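You operate a simulated robot arm through the tools that you are given. There is no shell and no other tool.

You run a simulated robot arm. Do the job below in one go: nothing can be reset, and whatever is moved stays where it is left.

Task
Put things in order on the long wooden table. At the end: the blue dabbing pad stands on top of the orange press block; the grey dryer ball from the long wooden table is on the white small carton (marked "WOOL"); the green cordial bottle from the long wooden table stands where the green clothes peg stood; the green clothes peg from the long wooden table stands where the grey dryer ball stood; whatever was shut is shut again. Leave all else as you found it, and nothing knocked over.

Only the result counts: the job must be done as asked and must still hold three seconds after the hand-in. Knocking over, shifting, dropping, spilling or breaking anything else fails it.

Robot
A 7-joint arm with a two-finger parallel gripper, fixed in place. Base frame: the origin is at the foot of the arm, x ahead of it, y to its left, z up; the work surface is at about z = 0. Lengths are in cm, angles in rad, forces in N, time in s.
With the tool pointing down near the work surface it reaches from about 22 to 58 cm from the base axis. Its first joint turns from -1.152 to 1.152 rad. Payload 2.5 kg.
Tool frame: the origin (TCP) lies between the finger pads and is the grasp point; the fingertips stand 2.3 cm ahead of it; z points along the fingers, y is the line along which they close. The gripper opens to 9.4 cm. The fingers are 3.8 cm wide and 1 cm thick; the gripper's body (5.4 by 9.6 cm) begins 3.9 cm behind the TCP.
Orientation is told as [roll, pitch, yaw] about the base's x, y, z axes, in that order, counted from this pose: with the fingers straight down and closing along the base's y, the tool's x points along the base's -x, its y along +y and its z along -z.

Tools
- The arm moves only by the tool apply_moves. Its argument "commands" is a list of rows, each an object of numbers (a shift or turn left out is 0, a gripper value left out holds the last): "dx", "dy", "dz": the shift along the base's x, y, z in units of 200 mm (1.0 is 200 mm); "wx", "wy", "wz": the turn, a rotation vector about the base's x, y, z in units of 90 degrees (1.0 is 90 degrees); "jaw": the opening, from 0 (shut) to 1 (fully open). In form: [{"dx": .., "dy": .., "dz": .., "wx": .., "wy": .., "wz": .., "jaw": ..}, ...]. A call has 1 to 20 rows; each row is the pose to reach, as a shift and turn from the pose commanded when the call began. A call with a number of a shift or a turn outside -1 to 1 is refused whole. Each row takes 0.2 s and may step no farther than 5 cm and 0.15 rad from the row before; otherwise, or with a gripper value out of range, the whole call is refused. Where a pose cannot be reached the arm comes as near as it can. A force on the tool above 40 N (or 10 N above the force at the start of the call, whichever is more), or a blocked arm, ends the call early, and 0.2 s more pass. Each finger travels about 10.8 cm/s and halts on what it meets, pressing with about 34 N; the grip force reading is that of the motor and also rises with nothing between the fingers. The clock runs only during rows and for 0.2 s after the last one: add rows that repeat a pose to give the fingers time. It gives the time, the measured TCP pose, the force on the tool (base axes), the opening and the grip force at its end, in the units of the frame above (readings bear some noise), with the torque about the TCP (base axes, N m) and any sound that the robot's microphone picked up.
- Cameras (640 x 400 px; columns grow to the right, rows downward): "scene" is fixed at [12.32, -40.92, 55.69]; the picture's right is [0.82, -0.57, 0.00], its down [-0.32, -0.46, -0.83] and it looks along [0.47, 0.68, -0.56] (base axes); focal length 332 px, centre (320, 200). "wrist" rides on the gripper at [8.6, 1.6, -7.5] in the tool frame; the picture's right is [-0.18, 0.98, 0.00], its down [-0.58, -0.11, -0.81] and it looks along [-0.79, -0.15, 0.59] (tool axes); focal length 243 px, centre (320, 200). There is no depth. A picture from a camera that has moved, and an enlarged one, comes with that camera's place and axes in the base frame and with its lens. The place of the scene camera against the robot may be out by one fixed shift of up to 1.8 cm in any direction.
- camera(camera): a new picture of that camera. It takes no simulated time.
- enlarge(camera, box): a new picture of the part [left, top, right, bottom] of that camera's present view, enlarged. It takes no simulated time.
- job_done(): hands the job in; it is judged then, once.

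Places have to be worked out from the pictures, the camera data and where the tool is seen. Open the gripper and draw the arm clear of the work before you hand the job in, unless the task says otherwise.

The tools are called after ">>>" as name(argument=value, ...) on one line, values as JSON. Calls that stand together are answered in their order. apply_moves: Moves the arm, as the interface text tells. Its arguments: {"type":"object","properties":{"commands":{"type":"array","items":{"type":"object","properties":{"dx":{"type":"number"},"dy":{"type":"number"},"dz":{"type":"number"},"wx":{"type":"number"},"wy":{"type":"number"},"wz":{"type":"number"},"jaw":{"type":"number"}}}}},"required":["commands"]} The other tools are called the same way: camera (camera) takes a picture; enlarge (camera, box) takes an enlarged picture of a part of a camera's view; job_done () hands the job in.

At the start:

```text
time: 0.0
tool_pos: [42.03, 1.77, 23.95]
orientation: [0.0, -0.003, 0.0]
contact_force: [0.2, -0.9, 0.8]
torque: [0.01, -0.01, 0.01]
opening: 9.38
grasp_force: 0.0
```

scene: 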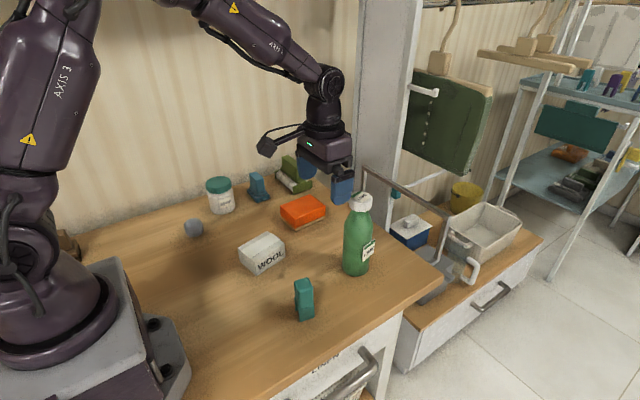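
wrist: 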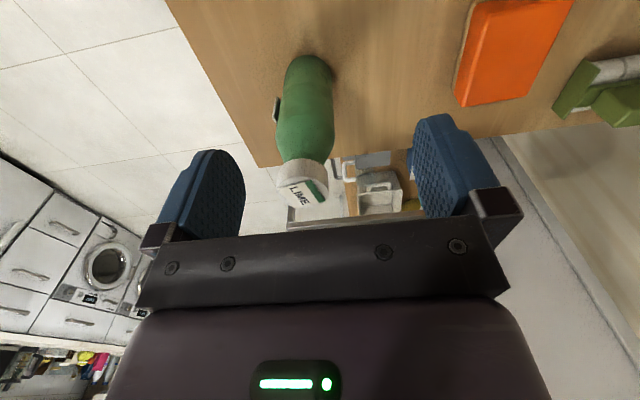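

I'll look closely at the table first to identify the things on it.

>>> enlarge(camera="scene", box=[170, 140, 330, 240])

>>> enlarge(camera="scene", box=[220, 180, 420, 330])

>>> enlarge(camera="scene", box=[360, 160, 540, 310])

>>> enlarge(camera="scene", box=[200, 300, 420, 400])

>>> enlarge(camera="wrist", box=[240, 0, 640, 230])

>>> enlarge(camera="scene", box=[480, 40, 640, 200])

```text
4.00 times, centred on (250, 190) of scene
camera zoom: at [12.32, -40.92, 55.69], right [0.82, -0.57, 0.0], down [-0.32, -0.46, -0.83], along [0.47, 0.68, -0.56], focal length 1329 px, centre (600, 240)
```

zoom: 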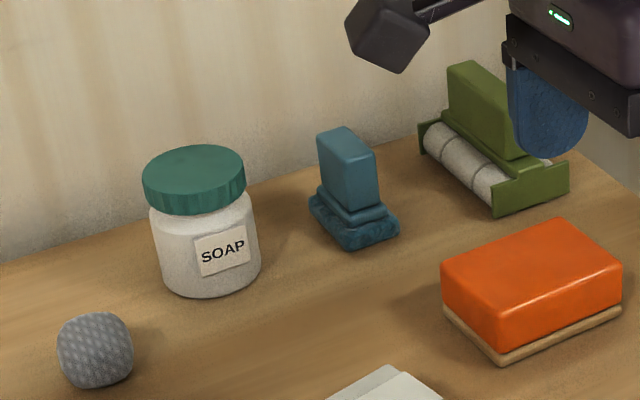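

```text
2.67 times, centred on (320, 255) of scene
camera zoom: at [12.32, -40.92, 55.69], right [0.82, -0.57, 0.0], down [-0.32, -0.46, -0.83], along [0.47, 0.68, -0.56], focal length 886 px, centre (320, 53)
```

zoom: 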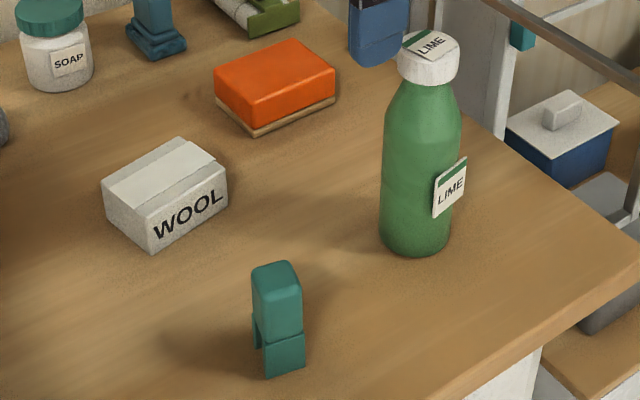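

```text
2.67 times, centred on (450, 235) of scene
camera zoom: at [12.32, -40.92, 55.69], right [0.82, -0.57, 0.0], down [-0.32, -0.46, -0.83], along [0.47, 0.68, -0.56], focal length 886 px, centre (-27, 107)
```

zoom: 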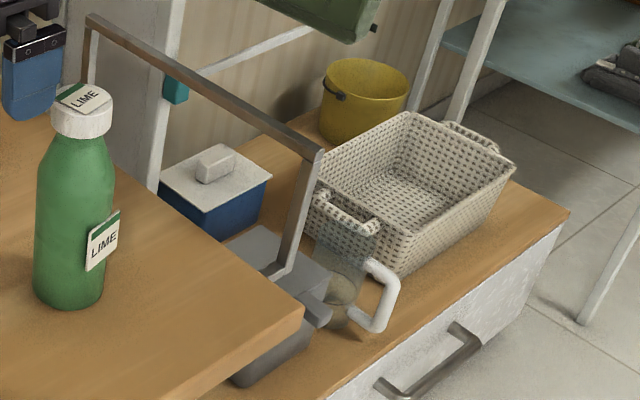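

```text
2.91 times, centred on (310, 350) of scene
camera zoom: at [12.32, -40.92, 55.69], right [0.82, -0.57, 0.0], down [-0.32, -0.46, -0.83], along [0.47, 0.68, -0.56], focal length 967 px, centre (349, -236)
```

zoom: 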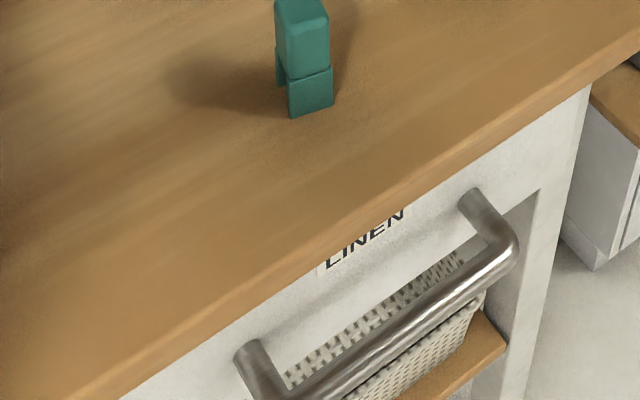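

```text
1.60 times, centred on (440, 115) of wrist
camera zoom: at [33.4, 3.46, 31.46], right [0.18, 0.98, 0.0], down [0.58, -0.11, 0.81], along [0.79, -0.15, -0.59], focal length 388 px, centre (128, 336)
```

zoom: 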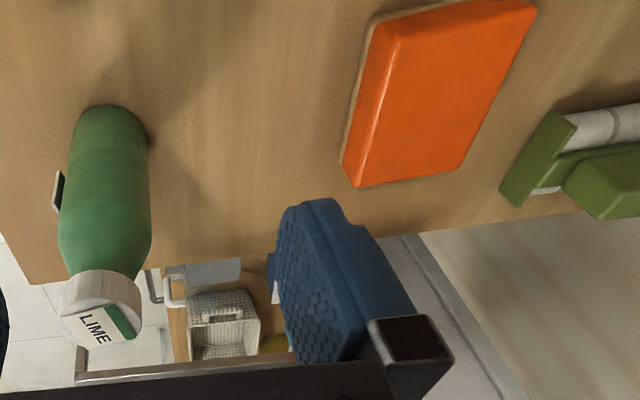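

```text
2.50 times, centred on (560, 120) of scene
camera zoom: at [12.32, -40.92, 55.69], right [0.82, -0.57, 0.0], down [-0.32, -0.46, -0.83], along [0.47, 0.68, -0.56], focal length 831 px, centre (-280, 400)
```

zoom: 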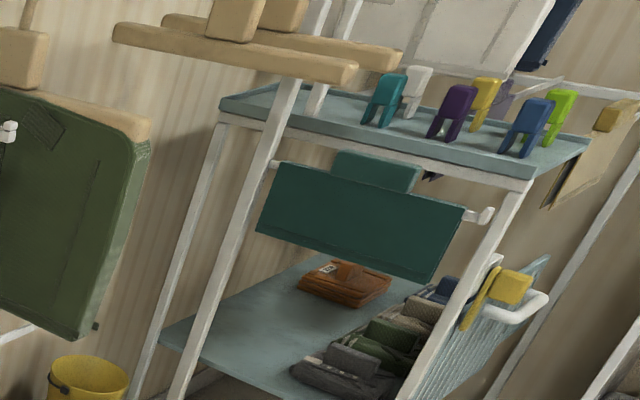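

The pad is the blue stamp-like item behind the orange block; the ball, carton, peg and bottle are all visible on the table. I estimate the ball at (23,32), the peg at (33,-6), the bottle at (50,-1), the carton at (33,12), the orange block at (49,21) and the pad at (46,40). I'll move the arm toward the left in two stages to survey with the wrist camera.

>>> apply_moves(commands=[{"dx": -0.105, "dy": 0.131, "dz": 0.02, "wz": 0.06}, {"dx": -0.21, "dy": 0.262, "dz": 0.04, "wz": 0.12}, {"dx": -0.315, "dy": 0.393, "dz": 0.06, "wz": 0.18}, {"dx": -0.42, "dy": 0.524, "dz": 0.08, "wz": 0.24}, {"dx": -0.525, "dy": 0.655, "dz": 0.1, "wz": 0.3}, {"dx": -0.525, "dy": 0.655, "dz": 0.1, "wz": 0.3}])

```text
time: 1.4
tool_pos: [31.72, 15.01, 26.02]
orientation: [0.001, 0.0, 0.469]
contact_force: [0.5, 0.5, -0.3]
torque: [0.03, 0.04, 0.0]
opening: 9.41
grasp_force: 0.1
```

The arm is at (31.7,15,26) with yaw 0.47. I'll take pictures here.

>>> camera(camera="wrist")

>>> camera(camera="scene")

```text
taken
camera wrist: at [23.1, 12.48, 33.56], right [-0.28, 0.96, 0.0], down [0.57, 0.17, 0.81], along [0.77, 0.23, -0.59], focal length 243 px, centre (320, 200)
```

wrist: 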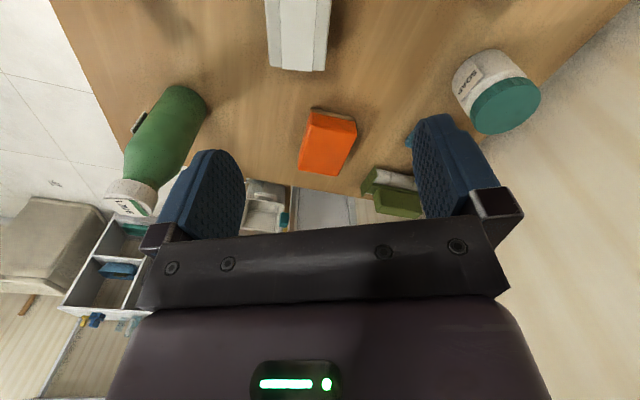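

```text
taken
```

scene: 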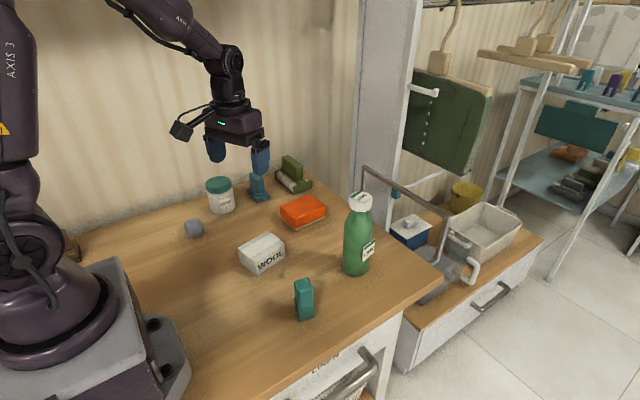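

Next I'll continue to a view just behind the ball.

>>> apply_moves(commands=[{"dx": -0.105, "dy": 0.131, "wz": 0.06}, {"dx": -0.21, "dy": 0.262, "wz": 0.12}, {"dx": -0.315, "dy": 0.393, "wz": 0.18}, {"dx": -0.42, "dy": 0.524, "wz": 0.24}, {"dx": -0.525, "dy": 0.655, "wz": 0.3}, {"dx": -0.525, "dy": 0.655, "wz": 0.3}])

>>> camera(camera="wrist")

>>> enlarge(camera="scene", box=[170, 200, 250, 250])

```text
time: 2.8
tool_pos: [21.03, 28.02, 25.95]
orientation: [-0.001, -0.002, 0.943]
contact_force: [0.3, -0.4, 0.6]
torque: [0.01, -0.01, 0.0]
opening: 9.41
grasp_force: 0.1
```

```text
taken
camera wrist: at [14.62, 21.99, 33.44], right [-0.69, 0.73, 0.0], down [0.43, 0.41, 0.81], along [0.59, 0.55, -0.59], focal length 243 px, centre (320, 200)
```

wrist: 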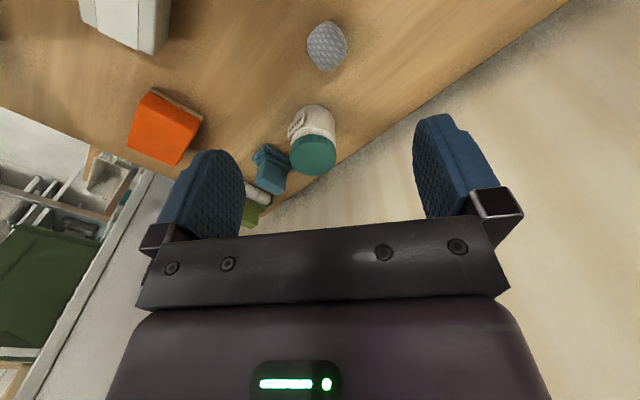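

```text
8.00 times, centred on (210, 225) of scene
camera zoom: at [12.32, -40.92, 55.69], right [0.82, -0.57, 0.0], down [-0.32, -0.46, -0.83], along [0.47, 0.68, -0.56], focal length 2659 px, centre (1200, 0)
```

zoom: 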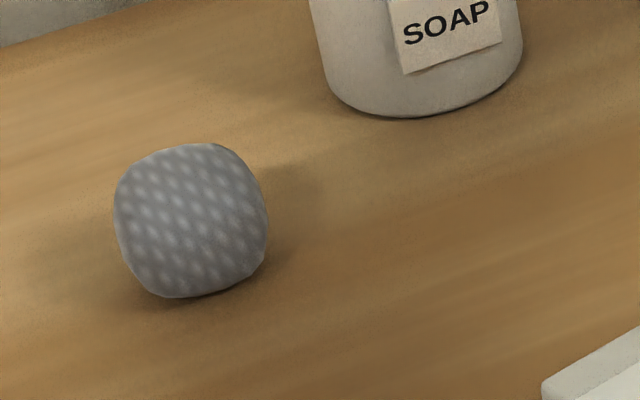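

The ball works out at about (23.0,30.8) from the wrist view, which suggests the scene camera is off by about (-0.5,-1). I'll go down above it to z=11 and look again for accuracy.

>>> apply_moves(commands=[{"dx": 0.02, "dy": 0.028, "dz": -0.15}, {"dx": 0.04, "dy": 0.056, "dz": -0.3}, {"dx": 0.06, "dy": 0.084, "dz": -0.45}, {"dx": 0.08, "dy": 0.112, "dz": -0.6}, {"dx": 0.0985, "dy": 0.139, "dz": -0.75}, {"dx": 0.0985, "dy": 0.139, "dz": -0.75}])

>>> camera(camera="wrist")

>>> enlarge(camera="scene", box=[130, 130, 290, 250])

```text
time: 4.2
tool_pos: [22.98, 30.74, 10.96]
orientation: [0.0, -0.003, 0.943]
contact_force: [1.2, -0.1, -0.2]
torque: [0.0, 0.03, 0.03]
opening: 9.43
grasp_force: 0.1
```

```text
taken
camera wrist: at [16.58, 24.75, 18.46], right [-0.69, 0.73, 0.0], down [0.43, 0.41, 0.81], along [0.59, 0.55, -0.59], focal length 243 px, centre (320, 200)
```

wrist: 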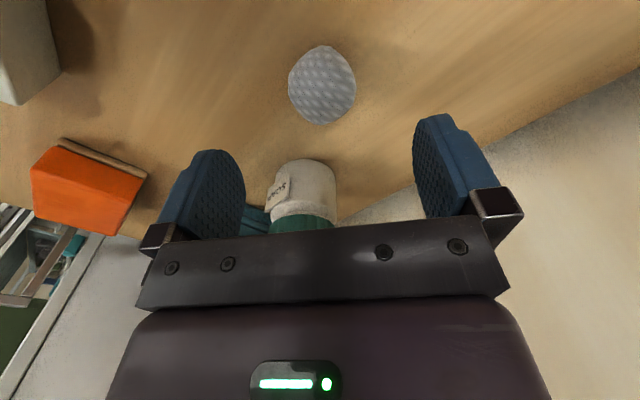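

```text
3.33 times, centred on (210, 190) of scene
camera zoom: at [12.32, -40.92, 55.69], right [0.82, -0.57, 0.0], down [-0.32, -0.46, -0.83], along [0.47, 0.68, -0.56], focal length 1108 px, centre (687, 233)
```

zoom: 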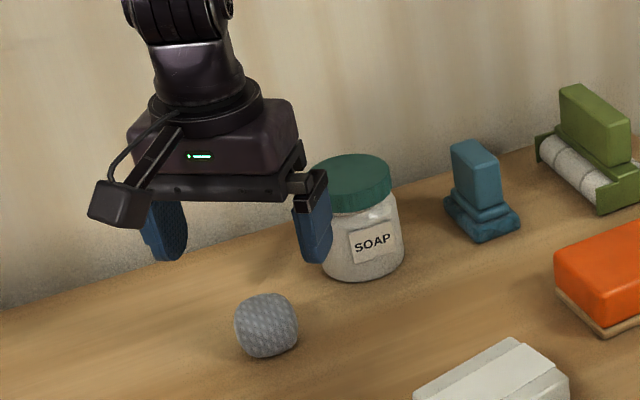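

The second view confirms the ball at (22.9,30.7), right under the tool. I'll go down to z=2.8 and grip it.

>>> apply_moves(commands=[{"dz": -0.14}, {"dz": -0.28}, {"dz": -0.36}, {"dz": -0.408}, {"dz": -0.408}, {"dz": -0.408, "jaw": 0.6}, {"dz": -0.408, "jaw": 0.4}, {"dz": -0.408, "jaw": 0.3}, {"dz": -0.408, "jaw": 0.3}])

>>> camera(camera="wrist")

```text
time: 6.2
tool_pos: [22.9, 30.77, 2.82]
orientation: [0.001, -0.001, 0.944]
contact_force: [0.6, -0.2, -1.1]
torque: [-0.01, 0.04, -0.01]
opening: 5.79
grasp_force: 33.4
```

```text
taken
camera wrist: at [16.63, 24.74, 10.33], right [-0.69, 0.73, 0.0], down [0.43, 0.41, 0.81], along [0.59, 0.55, -0.59], focal length 243 px, centre (320, 200)
```

wrist: 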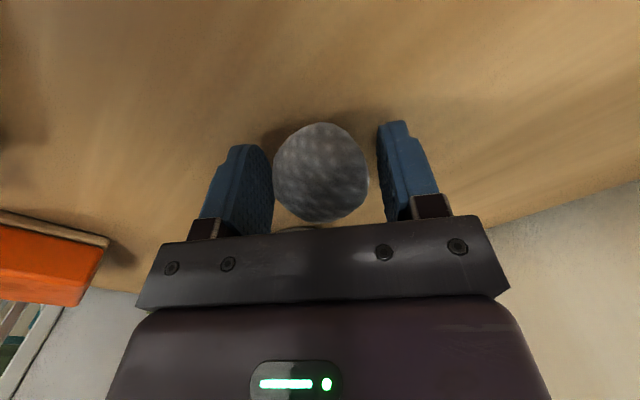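

The fingers halted at 5.8 cm with 33 N, so the ball is held. I'll lift it and check.

>>> apply_moves(commands=[{"dz": 0.1}, {"dz": 0.3}, {"dz": 0.5}, {"dz": 0.7}, {"dz": 0.9}, {"dz": 0.9}])

>>> camera(camera="wrist")

>>> camera(camera="scene")

```text
time: 7.6
tool_pos: [22.99, 30.75, 20.98]
orientation: [-0.001, -0.001, 0.943]
contact_force: [-0.8, 0.2, -0.4]
torque: [-0.01, 0.0, 0.01]
opening: 5.75
grasp_force: 34.1
```

```text
taken
camera wrist: at [16.65, 24.84, 28.4], right [-0.69, 0.73, 0.0], down [0.43, 0.41, 0.81], along [0.59, 0.55, -0.59], focal length 243 px, centre (320, 200)
```

wrist: 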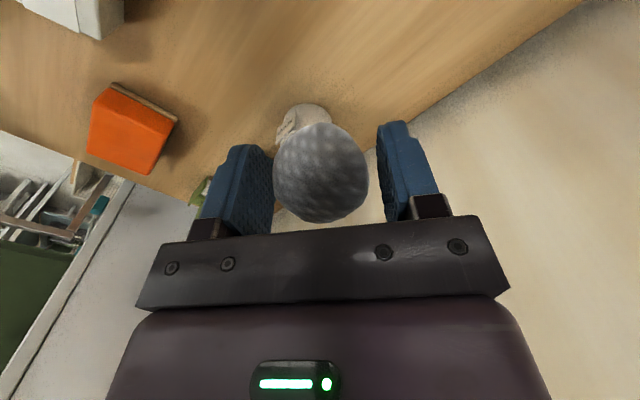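

```text
taken
```

scene: 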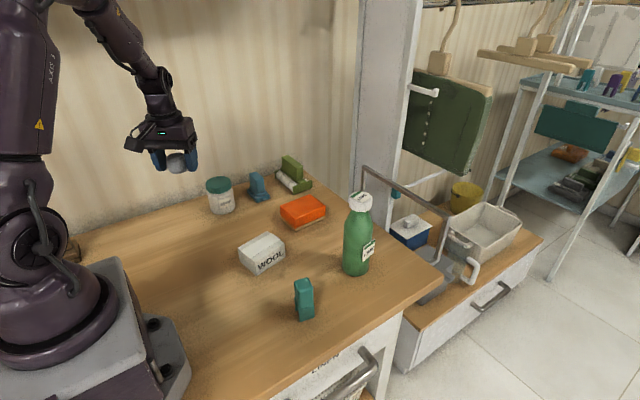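

The ball is held well. I'll carry it toward the carton for a survey view, staying back from it.

>>> apply_moves(commands=[{"dx": 0.045, "dy": -0.166, "dz": 0.01, "wz": -0.063}, {"dx": 0.09, "dy": -0.333, "dz": 0.02, "wz": -0.126}, {"dx": 0.135, "dy": -0.5, "dz": 0.03, "wz": -0.189}, {"dx": 0.18, "dy": -0.666, "dz": 0.04, "wz": -0.252}, {"dx": 0.225, "dy": -0.833, "dz": 0.05, "wz": -0.315}, {"dx": 0.27, "dy": -1.0, "dz": 0.05, "wz": -0.378}, {"dx": 0.27, "dy": -1.0, "dz": 0.05, "wz": -0.378}])

>>> camera(camera="wrist")

>>> enlarge(camera="wrist", box=[200, 0, 440, 140])

>>> enlarge(camera="scene", box=[210, 210, 310, 290])

```text
time: 9.2
tool_pos: [28.56, 10.63, 21.89]
orientation: [0.0, -0.001, 0.346]
contact_force: [0.4, -1.2, -0.4]
torque: [0.01, -0.01, 0.0]
opening: 5.75
grasp_force: 34.0
```

```text
taken
camera wrist: at [19.8, 9.41, 29.32], right [-0.16, 0.99, 0.0], down [0.58, 0.09, 0.81], along [0.8, 0.13, -0.59], focal length 243 px, centre (320, 200)
```

wrist: 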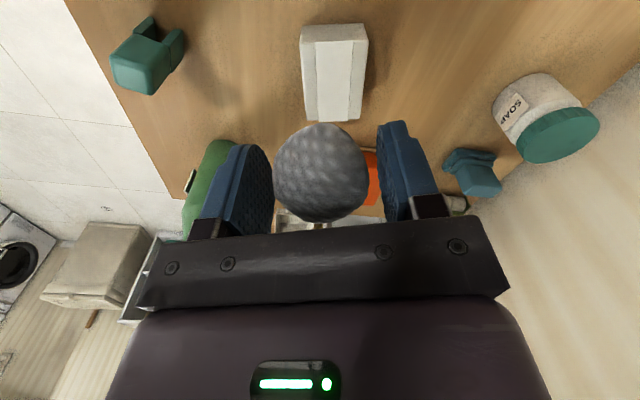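

```text
2.67 times, centred on (320, 70) of wrist
camera zoom: at [19.8, 9.41, 29.32], right [-0.16, 0.99, 0.0], down [0.58, 0.09, 0.81], along [0.8, 0.13, -0.59], focal length 647 px, centre (320, 547)
```

zoom: 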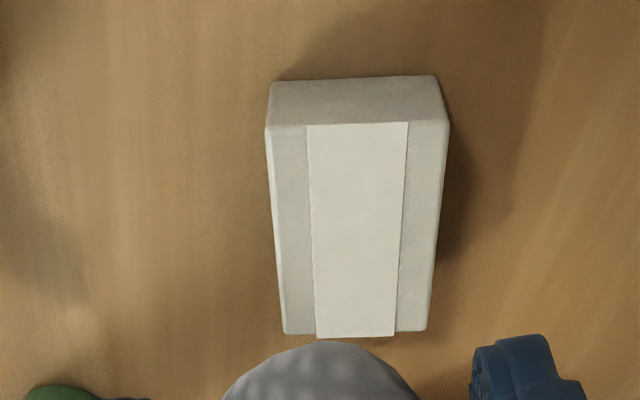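

```text
5.00 times, centred on (260, 250) of scene
camera zoom: at [12.32, -40.92, 55.69], right [0.82, -0.57, 0.0], down [-0.32, -0.46, -0.83], along [0.47, 0.68, -0.56], focal length 1662 px, centre (620, -50)
```

zoom: 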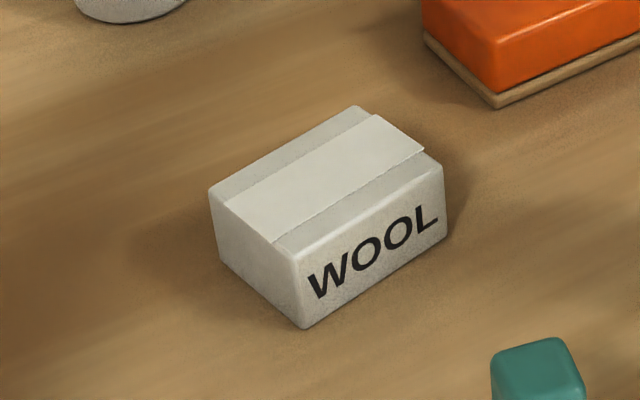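

The wrist view gives the carton top centre at about (33.1,13.1) with its height around 4.4. I'll move the ball above it at z≈11 and check before lowering.

>>> apply_moves(commands=[{"dx": 0.1, "dy": 0.05, "dz": -0.1}, {"dx": 0.2335, "dy": 0.1175, "dz": -0.2}, {"dx": 0.2335, "dy": 0.1175, "dz": -0.37}, {"dx": 0.2335, "dy": 0.1175, "dz": -0.5}, {"dx": 0.2335, "dy": 0.1175, "dz": -0.5425}, {"dx": 0.2335, "dy": 0.1175, "dz": -0.5425}])

>>> camera(camera="wrist")

>>> enlarge(camera="scene", box=[190, 180, 350, 280])

```text
time: 10.6
tool_pos: [33.06, 13.11, 10.9]
orientation: [-0.001, -0.004, 0.347]
contact_force: [-0.2, -0.3, -0.2]
torque: [0.01, -0.03, 0.0]
opening: 5.74
grasp_force: 33.8
```

```text
taken
camera wrist: at [24.37, 11.71, 18.38], right [-0.16, 0.99, 0.0], down [0.58, 0.1, 0.81], along [0.8, 0.13, -0.59], focal length 243 px, centre (320, 200)
```

wrist: 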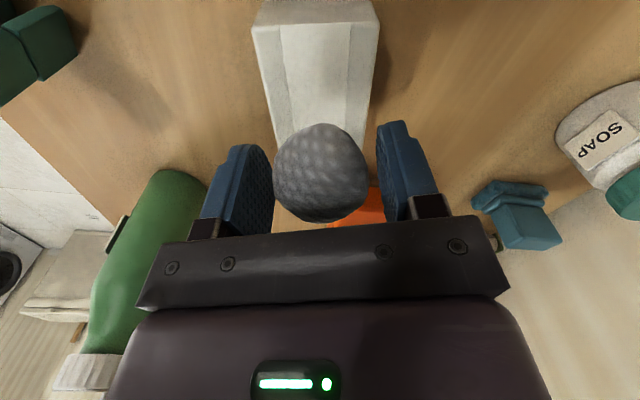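

```text
4.00 times, centred on (270, 230) of scene
camera zoom: at [12.32, -40.92, 55.69], right [0.82, -0.57, 0.0], down [-0.32, -0.46, -0.83], along [0.47, 0.68, -0.56], focal length 1329 px, centre (520, 80)
```

zoom: 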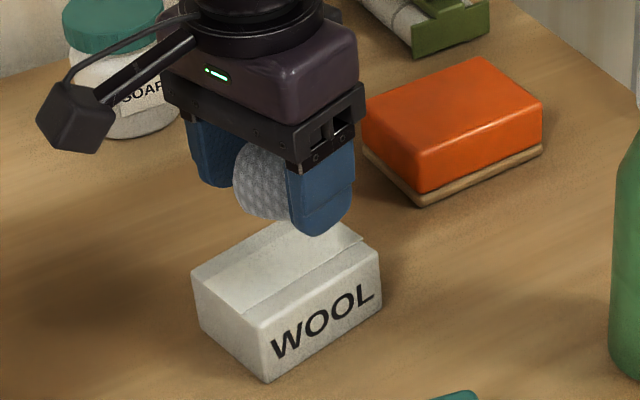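

The position agrees with the carton centre. I'll lower the ball to just above the top, then creep down.

>>> apply_moves(commands=[{"dz": -0.06}, {"dz": -0.12}, {"dz": -0.145}, {"dz": -0.155}, {"dz": -0.16}, {"dz": -0.16}])

>>> enlarge(camera="scene", box=[210, 200, 310, 280])

>>> enlarge(camera="wrist", box=[200, 0, 440, 240])

```text
time: 12.0
tool_pos: [33.12, 13.17, 7.72]
orientation: [-0.001, -0.001, 0.346]
contact_force: [0.5, -0.7, -0.1]
torque: [0.01, 0.0, 0.0]
opening: 5.71
grasp_force: 33.8
```

```text
5.00 times, centred on (260, 240) of scene
camera zoom: at [12.32, -40.92, 55.69], right [0.82, -0.57, 0.0], down [-0.32, -0.46, -0.83], along [0.47, 0.68, -0.56], focal length 1662 px, centre (620, 0)
```

zoom: 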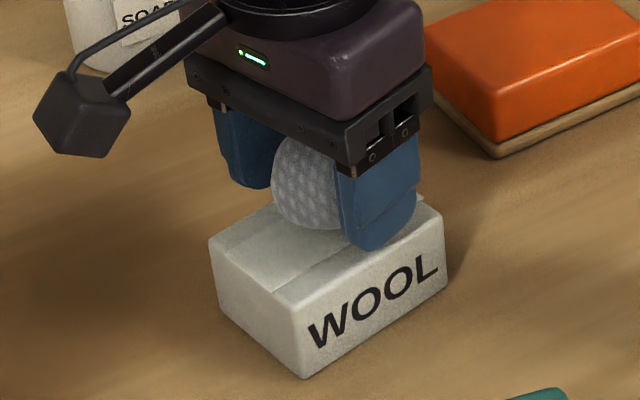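

```text
1.67 times, centred on (320, 120) of wrist
camera zoom: at [24.44, 11.74, 15.22], right [-0.16, 0.99, 0.0], down [0.58, 0.1, 0.81], along [0.8, 0.13, -0.59], focal length 404 px, centre (320, 333)
```

zoom: 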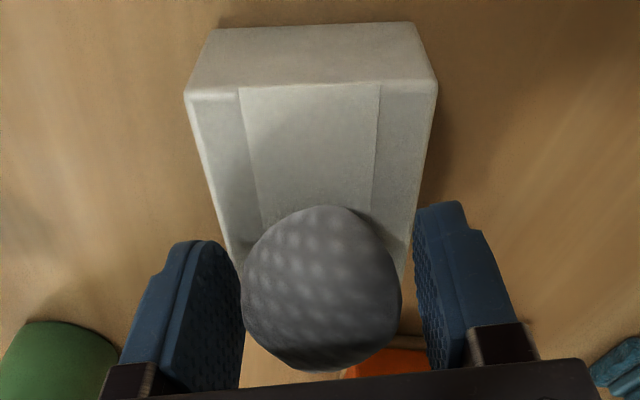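

The ball is just above the carton with no contact yet. I'll creep down in 1 mm steps.

>>> apply_moves(commands=[{"dz": -0.005}, {"dz": -0.01}, {"dz": -0.015}, {"dz": -0.02}])

```text
time: 13.0
tool_pos: [33.12, 13.16, 7.32]
orientation: [0.0, 0.002, 0.347]
contact_force: [0.0, 0.6, -0.5]
torque: [0.0, 0.0, 0.01]
opening: 5.71
grasp_force: 33.8
```

There is still no contact at z=7.3, so I'll keep creeping.

>>> apply_moves(commands=[{"dz": -0.005}, {"dz": -0.01}, {"dz": -0.01}])

```text
time: 13.8
tool_pos: [33.18, 13.23, 7.39]
orientation: [-0.001, -0.002, 0.348]
contact_force: [-6.4, -3.2, 28.1]
torque: [-0.06, 0.13, 0.21]
opening: 5.69
grasp_force: 34.3
```

Contact, with 28 N upward. I'll back off 2 mm so that it just touches, then read again.

>>> apply_moves(commands=[{"dz": 0.005}, {"dz": 0.009}, {"dz": 0.009}])

```text
time: 14.6
tool_pos: [32.92, 13.07, 7.33]
orientation: [0.001, 0.003, 0.347]
contact_force: [0.2, -0.2, -0.2]
torque: [0.03, 0.01, 0.01]
opening: 5.71
grasp_force: 33.6
```

It's now free by about a millimetre. I'll lower 1 mm and open gradually.

>>> apply_moves(commands=[{"dz": -0.005}, {"dz": -0.005, "jaw": 0.62}, {"dz": -0.005, "jaw": 0.64}, {"dz": -0.005, "jaw": 0.68}, {"dz": -0.005, "jaw": 0.75}, {"dz": -0.005, "jaw": 0.75}, {"dz": -0.005, "jaw": 0.75}])

>>> enlarge(camera="wrist", box=[200, 0, 440, 240])

>>> enlarge(camera="scene", box=[210, 200, 310, 280])

```text
time: 16.2
tool_pos: [33.09, 13.17, 7.34]
orientation: [0.001, 0.0, 0.348]
contact_force: [0.7, 0.2, -0.4]
torque: [0.01, -0.02, -0.01]
opening: 7.05
grasp_force: 0.1
```

```text
1.67 times, centred on (320, 120) of wrist
camera zoom: at [24.41, 11.74, 14.74], right [-0.16, 0.99, 0.0], down [0.58, 0.1, 0.81], along [0.8, 0.13, -0.59], focal length 404 px, centre (320, 333)
```

zoom: 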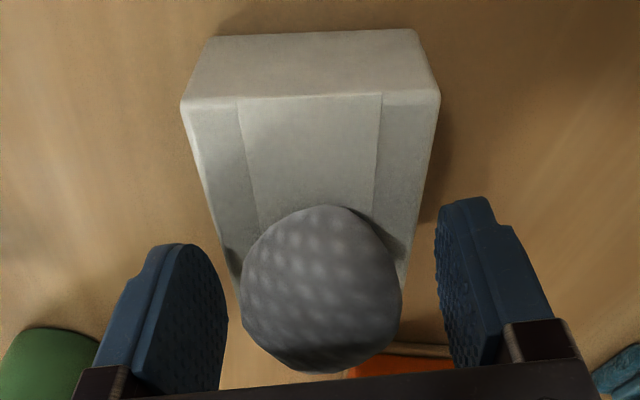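

```text
5.00 times, centred on (260, 240) of scene
camera zoom: at [12.32, -40.92, 55.69], right [0.82, -0.57, 0.0], down [-0.32, -0.46, -0.83], along [0.47, 0.68, -0.56], focal length 1662 px, centre (620, 0)
```

zoom: 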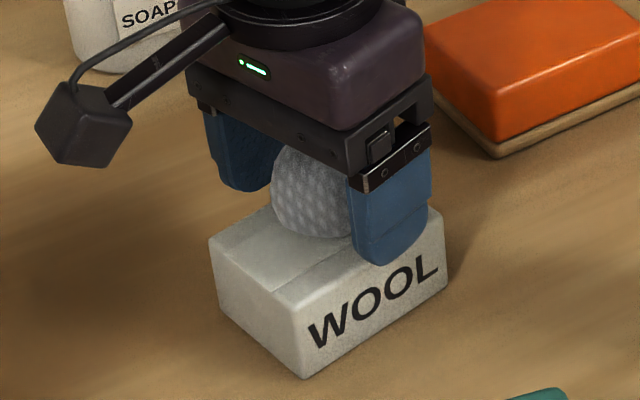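

The ball rests on the carton. I'll rise straight up and check that it stays.

>>> apply_moves(commands=[{"dz": 0.05}, {"dz": 0.15}, {"dz": 0.3}, {"dz": 0.5}, {"dz": 0.7}, {"dz": 0.85, "jaw": 1.0}, {"dz": 0.85, "jaw": 1.0}])

>>> camera(camera="scene")

>>> camera(camera="wrist")

```text
time: 17.8
tool_pos: [33.07, 13.13, 24.3]
orientation: [0.0, -0.003, 0.347]
contact_force: [-0.4, 0.2, -0.3]
torque: [0.0, 0.01, -0.02]
opening: 9.41
grasp_force: 0.0
```

```text
taken
```

scene: 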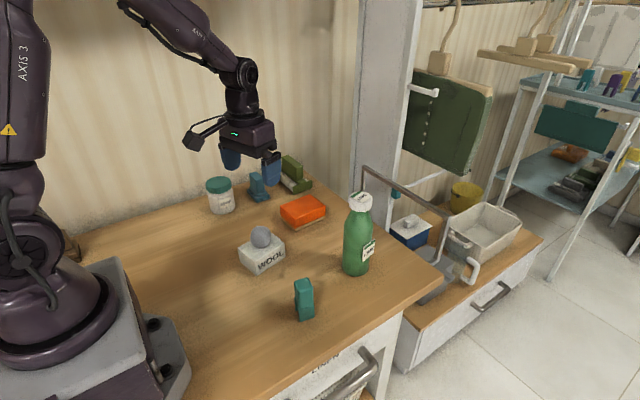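

```text
taken
camera wrist: at [24.41, 11.73, 31.8], right [-0.16, 0.99, 0.0], down [0.58, 0.1, 0.81], along [0.8, 0.13, -0.59], focal length 243 px, centre (320, 200)
```

wrist: 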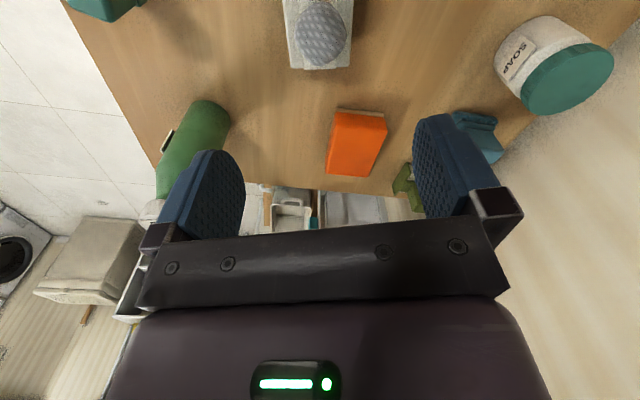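

The ball sits stably on the carton. Next is the peg: I estimate it at (32.6,-6.4), so I'll move back from it for a wrist view.

>>> apply_moves(commands=[{"dx": -0.059, "dy": -0.151, "dz": -0.036, "wz": -0.058}, {"dx": -0.118, "dy": -0.302, "dz": -0.072, "wz": -0.116}, {"dx": -0.177, "dy": -0.453, "dz": -0.108, "wz": -0.174}, {"dx": -0.236, "dy": -0.604, "dz": -0.144, "wz": -0.232}, {"dx": -0.295, "dy": -0.755, "dz": -0.18, "wz": -0.29}, {"dx": -0.355, "dy": -0.905, "dz": -0.215, "wz": -0.348}, {"dx": -0.355, "dy": -0.905, "dz": -0.215, "wz": -0.348}])

>>> camera(camera="wrist")

>>> enlarge(camera="wrist", box=[220, 0, 420, 125])

>>> enlarge(camera="scene", box=[260, 260, 360, 340])

```text
time: 19.4
tool_pos: [25.87, -4.92, 20.01]
orientation: [0.0, -0.001, -0.2]
contact_force: [-0.1, 0.1, -0.1]
torque: [0.0, -0.02, 0.01]
opening: 9.41
grasp_force: 0.1
```

```text
taken
camera wrist: at [17.73, -1.59, 27.46], right [0.38, 0.93, 0.0], down [0.55, -0.22, 0.81], along [0.75, -0.3, -0.59], focal length 243 px, centre (320, 200)
```

wrist: 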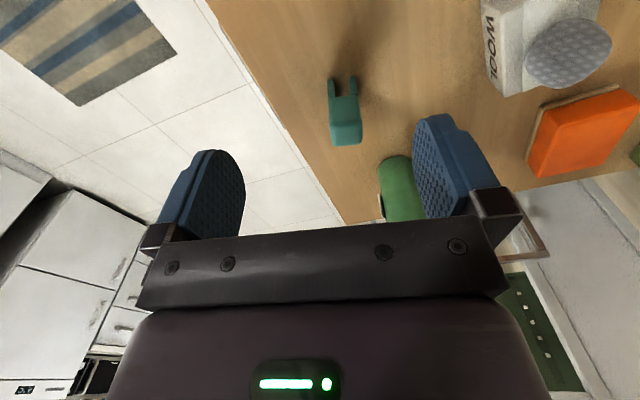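

```text
3.20 times, centred on (320, 62) of wrist
camera zoom: at [17.73, -1.59, 27.46], right [0.38, 0.93, 0.0], down [0.55, -0.22, 0.81], along [0.75, -0.3, -0.59], focal length 776 px, centre (320, 640)
```

zoom: 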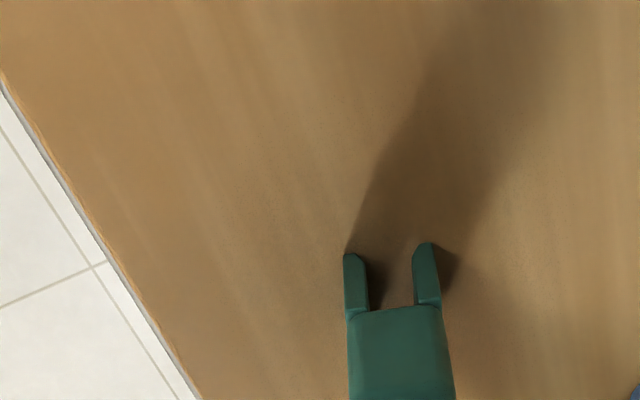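

```text
5.00 times, centred on (310, 300) of scene
camera zoom: at [12.32, -40.92, 55.69], right [0.82, -0.57, 0.0], down [-0.32, -0.46, -0.83], along [0.47, 0.68, -0.56], focal length 1662 px, centre (370, -300)
```

zoom: 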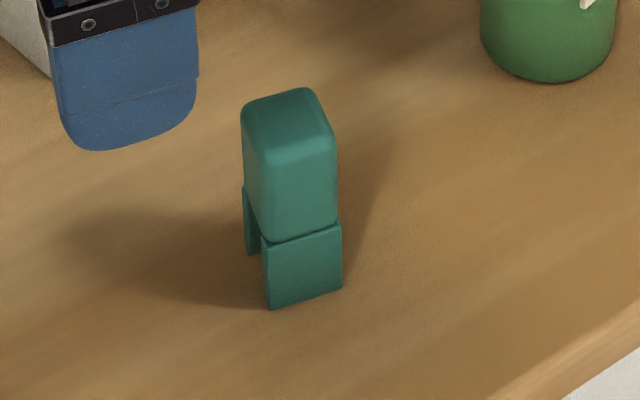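

Next I'll zoom onto the peg to work out its place and yaw accurately.

>>> enlarge(camera="wrist", box=[290, 60, 402, 160])

>>> enlarge(camera="scene", box=[282, 270, 332, 330])

```text
4.00 times, centred on (346, 110) of wrist
camera zoom: at [17.73, -1.59, 27.46], right [0.38, 0.93, 0.0], down [0.55, -0.22, 0.81], along [0.75, -0.3, -0.59], focal length 970 px, centre (216, 560)
```

zoom: 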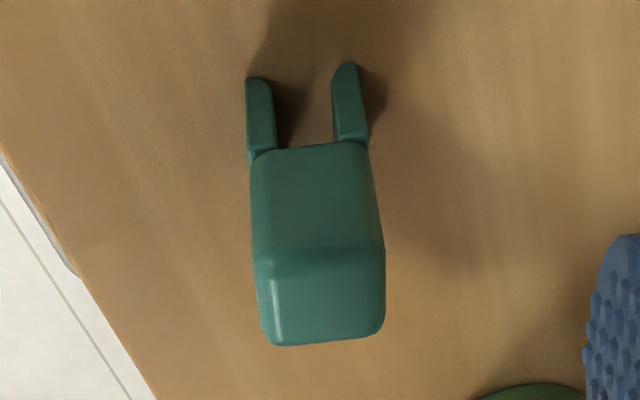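

```text
6.67 times, centred on (307, 300) of scene
camera zoom: at [12.32, -40.92, 55.69], right [0.82, -0.57, 0.0], down [-0.32, -0.46, -0.83], along [0.47, 0.68, -0.56], focal length 2216 px, centre (407, -467)
```

zoom: 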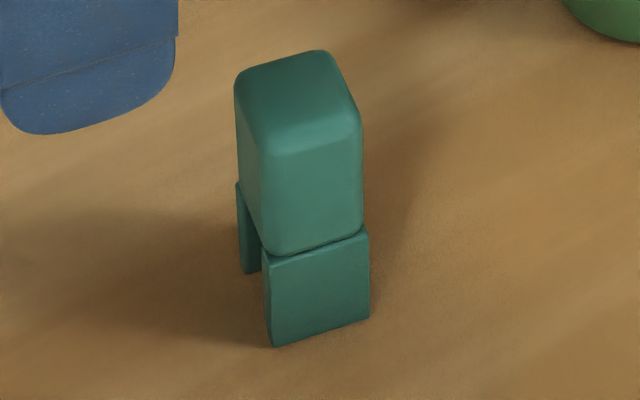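

The peg comes out at centre (33.05,-5.0), turned to a yaw of about -0.29, roughly 3×3 cm and 9 cm tall. I'll move above it, aligned, and recheck.

>>> apply_moves(commands=[{"dx": 0.17, "dz": -0.05, "wz": -0.03}, {"dx": 0.3, "dz": -0.1, "wz": -0.057}, {"dx": 0.354, "dz": -0.18, "wz": -0.057}, {"dx": 0.354, "dz": -0.2, "wz": -0.057}, {"dx": 0.354, "dz": -0.2, "wz": -0.057}])

>>> camera(camera="wrist")

>>> enlarge(camera="wrist", box=[220, 0, 420, 150])

>>> enlarge(camera="scene", box=[240, 200, 380, 340])

```text
time: 20.6
tool_pos: [33.19, -5.0, 15.94]
orientation: [-0.001, 0.001, -0.287]
contact_force: [-0.2, 0.2, -0.3]
torque: [-0.01, 0.03, 0.02]
opening: 9.4
grasp_force: 0.0
```

```text
taken
camera wrist: at [25.26, -0.89, 23.46], right [0.46, 0.89, 0.0], down [0.53, -0.27, 0.81], along [0.72, -0.37, -0.59], focal length 243 px, centre (320, 200)
```

wrist: 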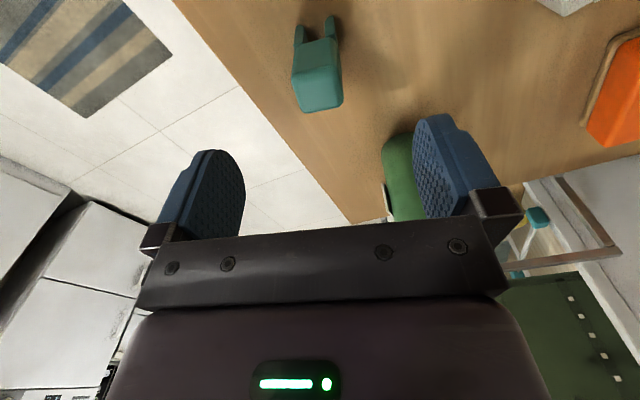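

```text
2.67 times, centred on (320, 75) of wrist
camera zoom: at [25.26, -0.89, 23.46], right [0.46, 0.89, 0.0], down [0.53, -0.27, 0.81], along [0.72, -0.37, -0.59], focal length 647 px, centre (320, 533)
```

zoom: 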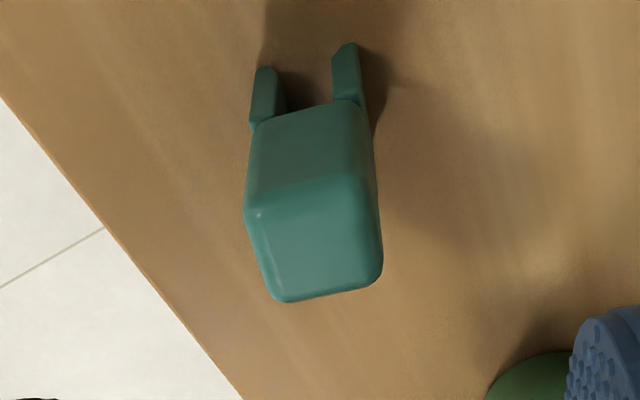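

```text
2.86 times, centred on (310, 270) of scene
camera zoom: at [12.32, -40.92, 55.69], right [0.82, -0.57, 0.0], down [-0.32, -0.46, -0.83], along [0.47, 0.68, -0.56], focal length 950 px, centre (349, 0)
```

zoom: 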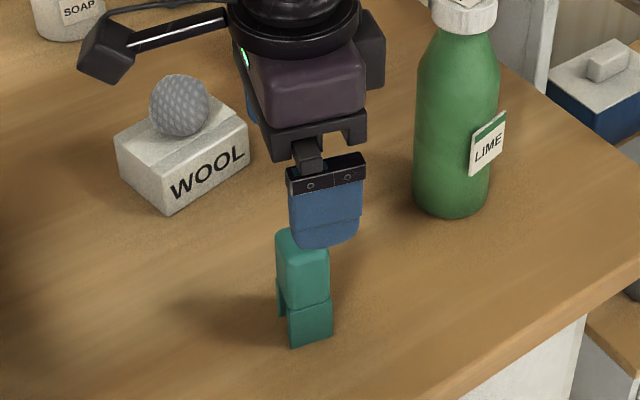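

The recheck agrees: the peg centre is (33.0,-4.95) and its top is at about 8.3. I'll descend to z=6.3 and grip the upper block.

>>> apply_moves(commands=[{"dz": -0.15}, {"dz": -0.3}, {"dz": -0.42}, {"dz": -0.48}, {"dz": -0.48}, {"dz": -0.48, "jaw": 0.7}, {"dz": -0.48, "jaw": 0.5}, {"dz": -0.48, "jaw": 0.38}, {"dz": -0.48, "jaw": 0.25}, {"dz": -0.48, "jaw": 0.25}])

>>> enlarge(camera="scene", box=[260, 240, 360, 340])

```text
time: 22.8
tool_pos: [33.06, -4.96, 6.38]
orientation: [-0.001, -0.002, -0.286]
contact_force: [0.2, 0.3, 0.3]
torque: [0.03, 0.01, -0.02]
opening: 3.08
grasp_force: 34.2
```

```text
4.00 times, centred on (310, 290) of scene
camera zoom: at [12.32, -40.92, 55.69], right [0.82, -0.57, 0.0], down [-0.32, -0.46, -0.83], along [0.47, 0.68, -0.56], focal length 1329 px, centre (360, -160)
```

zoom: 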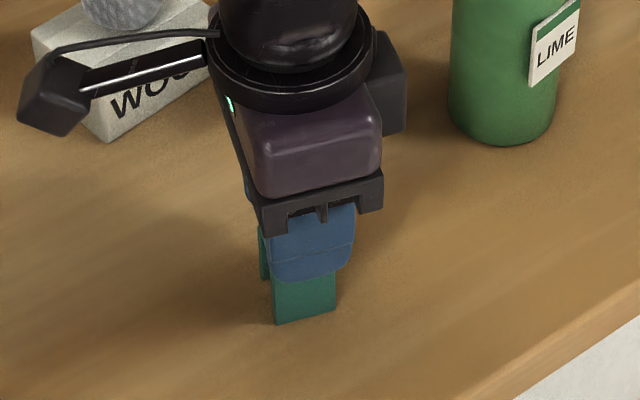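

The peg is gripped at 3.1 cm. I'll lift it clear and start toward the ball's old place.

>>> apply_moves(commands=[{"dz": 0.05}, {"dz": 0.2}, {"dz": 0.4}, {"dz": 0.6}, {"dz": 0.8}, {"dx": -0.05, "dy": 0.18, "dz": 0.8, "wz": 0.06}, {"dx": -0.1, "dy": 0.36, "dz": 0.8, "wz": 0.12}, {"dx": -0.15, "dy": 0.54, "dz": 0.8, "wz": 0.18}, {"dx": -0.2, "dy": 0.72, "dz": 0.8, "wz": 0.24}, {"dx": -0.25, "dy": 0.9, "dz": 0.8, "wz": 0.3}, {"dx": -0.25, "dy": 0.9, "dz": 0.8, "wz": 0.3}])

>>> camera(camera="scene")

```text
time: 25.2
tool_pos: [28.05, 12.92, 22.33]
orientation: [0.0, -0.002, 0.184]
contact_force: [1.2, 0.4, 0.3]
torque: [0.0, 0.02, 0.02]
opening: 3.11
grasp_force: 33.7
```

```text
taken
```

scene: 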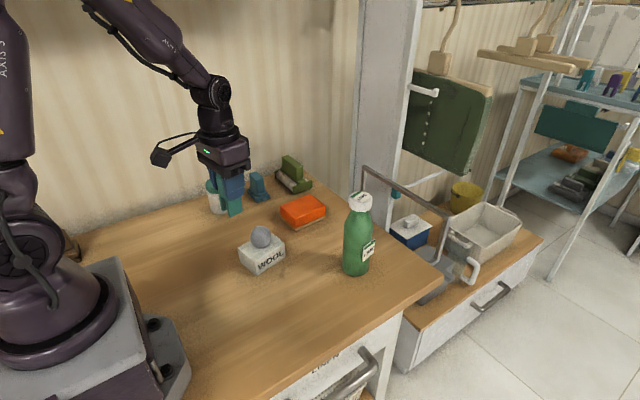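

I'll carry on to the ball's old place (22.9,30.7) and lower to just above the table.

>>> apply_moves(commands=[{"dx": -0.0515, "dy": 0.177, "wz": 0.06}, {"dx": -0.103, "dy": 0.354, "wz": 0.12}, {"dx": -0.1545, "dy": 0.531, "wz": 0.18}, {"dx": -0.206, "dy": 0.708, "wz": 0.24}, {"dx": -0.2575, "dy": 0.885, "wz": 0.3}, {"dx": -0.2575, "dy": 0.885, "dz": -0.15, "wz": 0.3}, {"dx": -0.2575, "dy": 0.885, "dz": -0.35, "wz": 0.3}, {"dx": -0.2575, "dy": 0.885, "dz": -0.55, "wz": 0.3}, {"dx": -0.2575, "dy": 0.885, "dz": -0.7, "wz": 0.3}, {"dx": -0.2575, "dy": 0.885, "dz": -0.76, "wz": 0.3}, {"dx": -0.2575, "dy": 0.885, "dz": -0.76, "wz": 0.3}])

>>> enlarge(camera="scene", box=[140, 150, 260, 250])

>>> camera(camera="wrist")

```text
time: 27.6
tool_pos: [23.07, 30.71, 7.18]
orientation: [0.002, -0.002, 0.653]
contact_force: [-0.6, 0.0, 0.7]
torque: [-0.03, 0.01, -0.02]
opening: 3.1
grasp_force: 33.7
```

```text
4.00 times, centred on (200, 200) of scene
camera zoom: at [12.32, -40.92, 55.69], right [0.82, -0.57, 0.0], down [-0.32, -0.46, -0.83], along [0.47, 0.68, -0.56], focal length 1329 px, centre (800, 200)
```

zoom: 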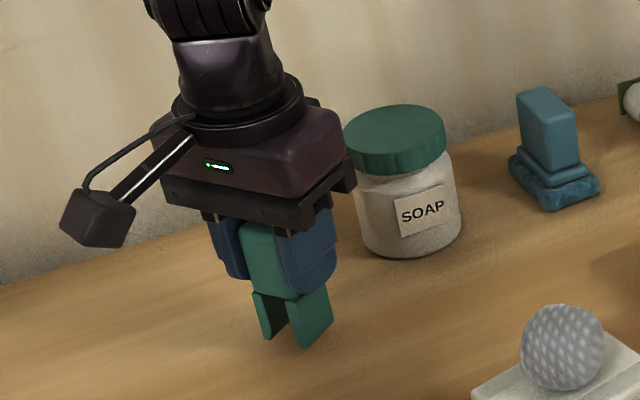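

```text
taken
camera wrist: at [15.1, 26.84, 14.6], right [-0.45, 0.89, 0.0], down [0.53, 0.27, 0.81], along [0.72, 0.37, -0.59], focal length 243 px, centre (320, 200)
```

wrist: 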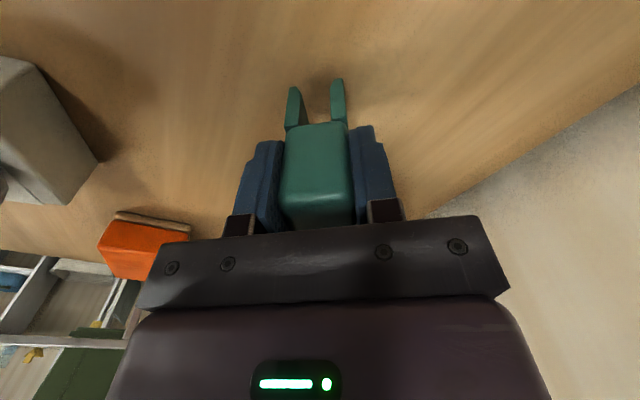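

The peg is about 8 mm above the table. I'll lower it slowly.

>>> apply_moves(commands=[{"dz": -0.015}, {"dz": -0.03}, {"dz": -0.036}, {"dz": -0.04}, {"dz": -0.04}])

```text
time: 28.8
tool_pos: [22.89, 30.65, 6.44]
orientation: [0.002, 0.0, 0.654]
contact_force: [0.3, -0.1, 2.4]
torque: [-0.05, -0.03, 0.0]
opening: 3.09
grasp_force: 34.2
```

A light contact of 2.4 N shows. I'll open gradually.

>>> apply_moves(commands=[{"dz": -0.002, "jaw": 0.34}, {"dz": -0.002, "jaw": 0.37}, {"dz": -0.002, "jaw": 0.42}, {"dz": -0.002, "jaw": 0.55}, {"dz": -0.002, "jaw": 0.75}, {"dz": -0.002, "jaw": 0.9}, {"dz": -0.002, "jaw": 0.9}])

>>> camera(camera="wrist")

>>> enlarge(camera="scene", box=[140, 150, 260, 250])

```text
time: 30.4
tool_pos: [22.92, 30.66, 6.28]
orientation: [-0.001, -0.002, 0.655]
contact_force: [-0.1, 0.1, 0.2]
torque: [0.01, 0.01, 0.0]
opening: 8.42
grasp_force: 0.1
```

```text
taken
camera wrist: at [15.1, 26.79, 13.8], right [-0.45, 0.89, 0.0], down [0.53, 0.27, 0.81], along [0.72, 0.36, -0.59], focal length 243 px, centre (320, 200)
```

wrist: 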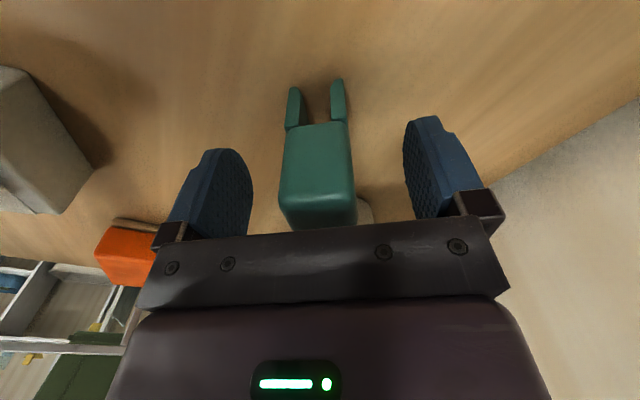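

```text
4.00 times, centred on (200, 200) of scene
camera zoom: at [12.32, -40.92, 55.69], right [0.82, -0.57, 0.0], down [-0.32, -0.46, -0.83], along [0.47, 0.68, -0.56], focal length 1329 px, centre (800, 200)
```

zoom: 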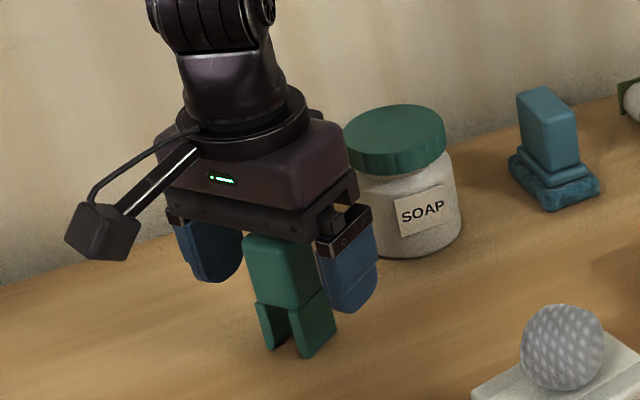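

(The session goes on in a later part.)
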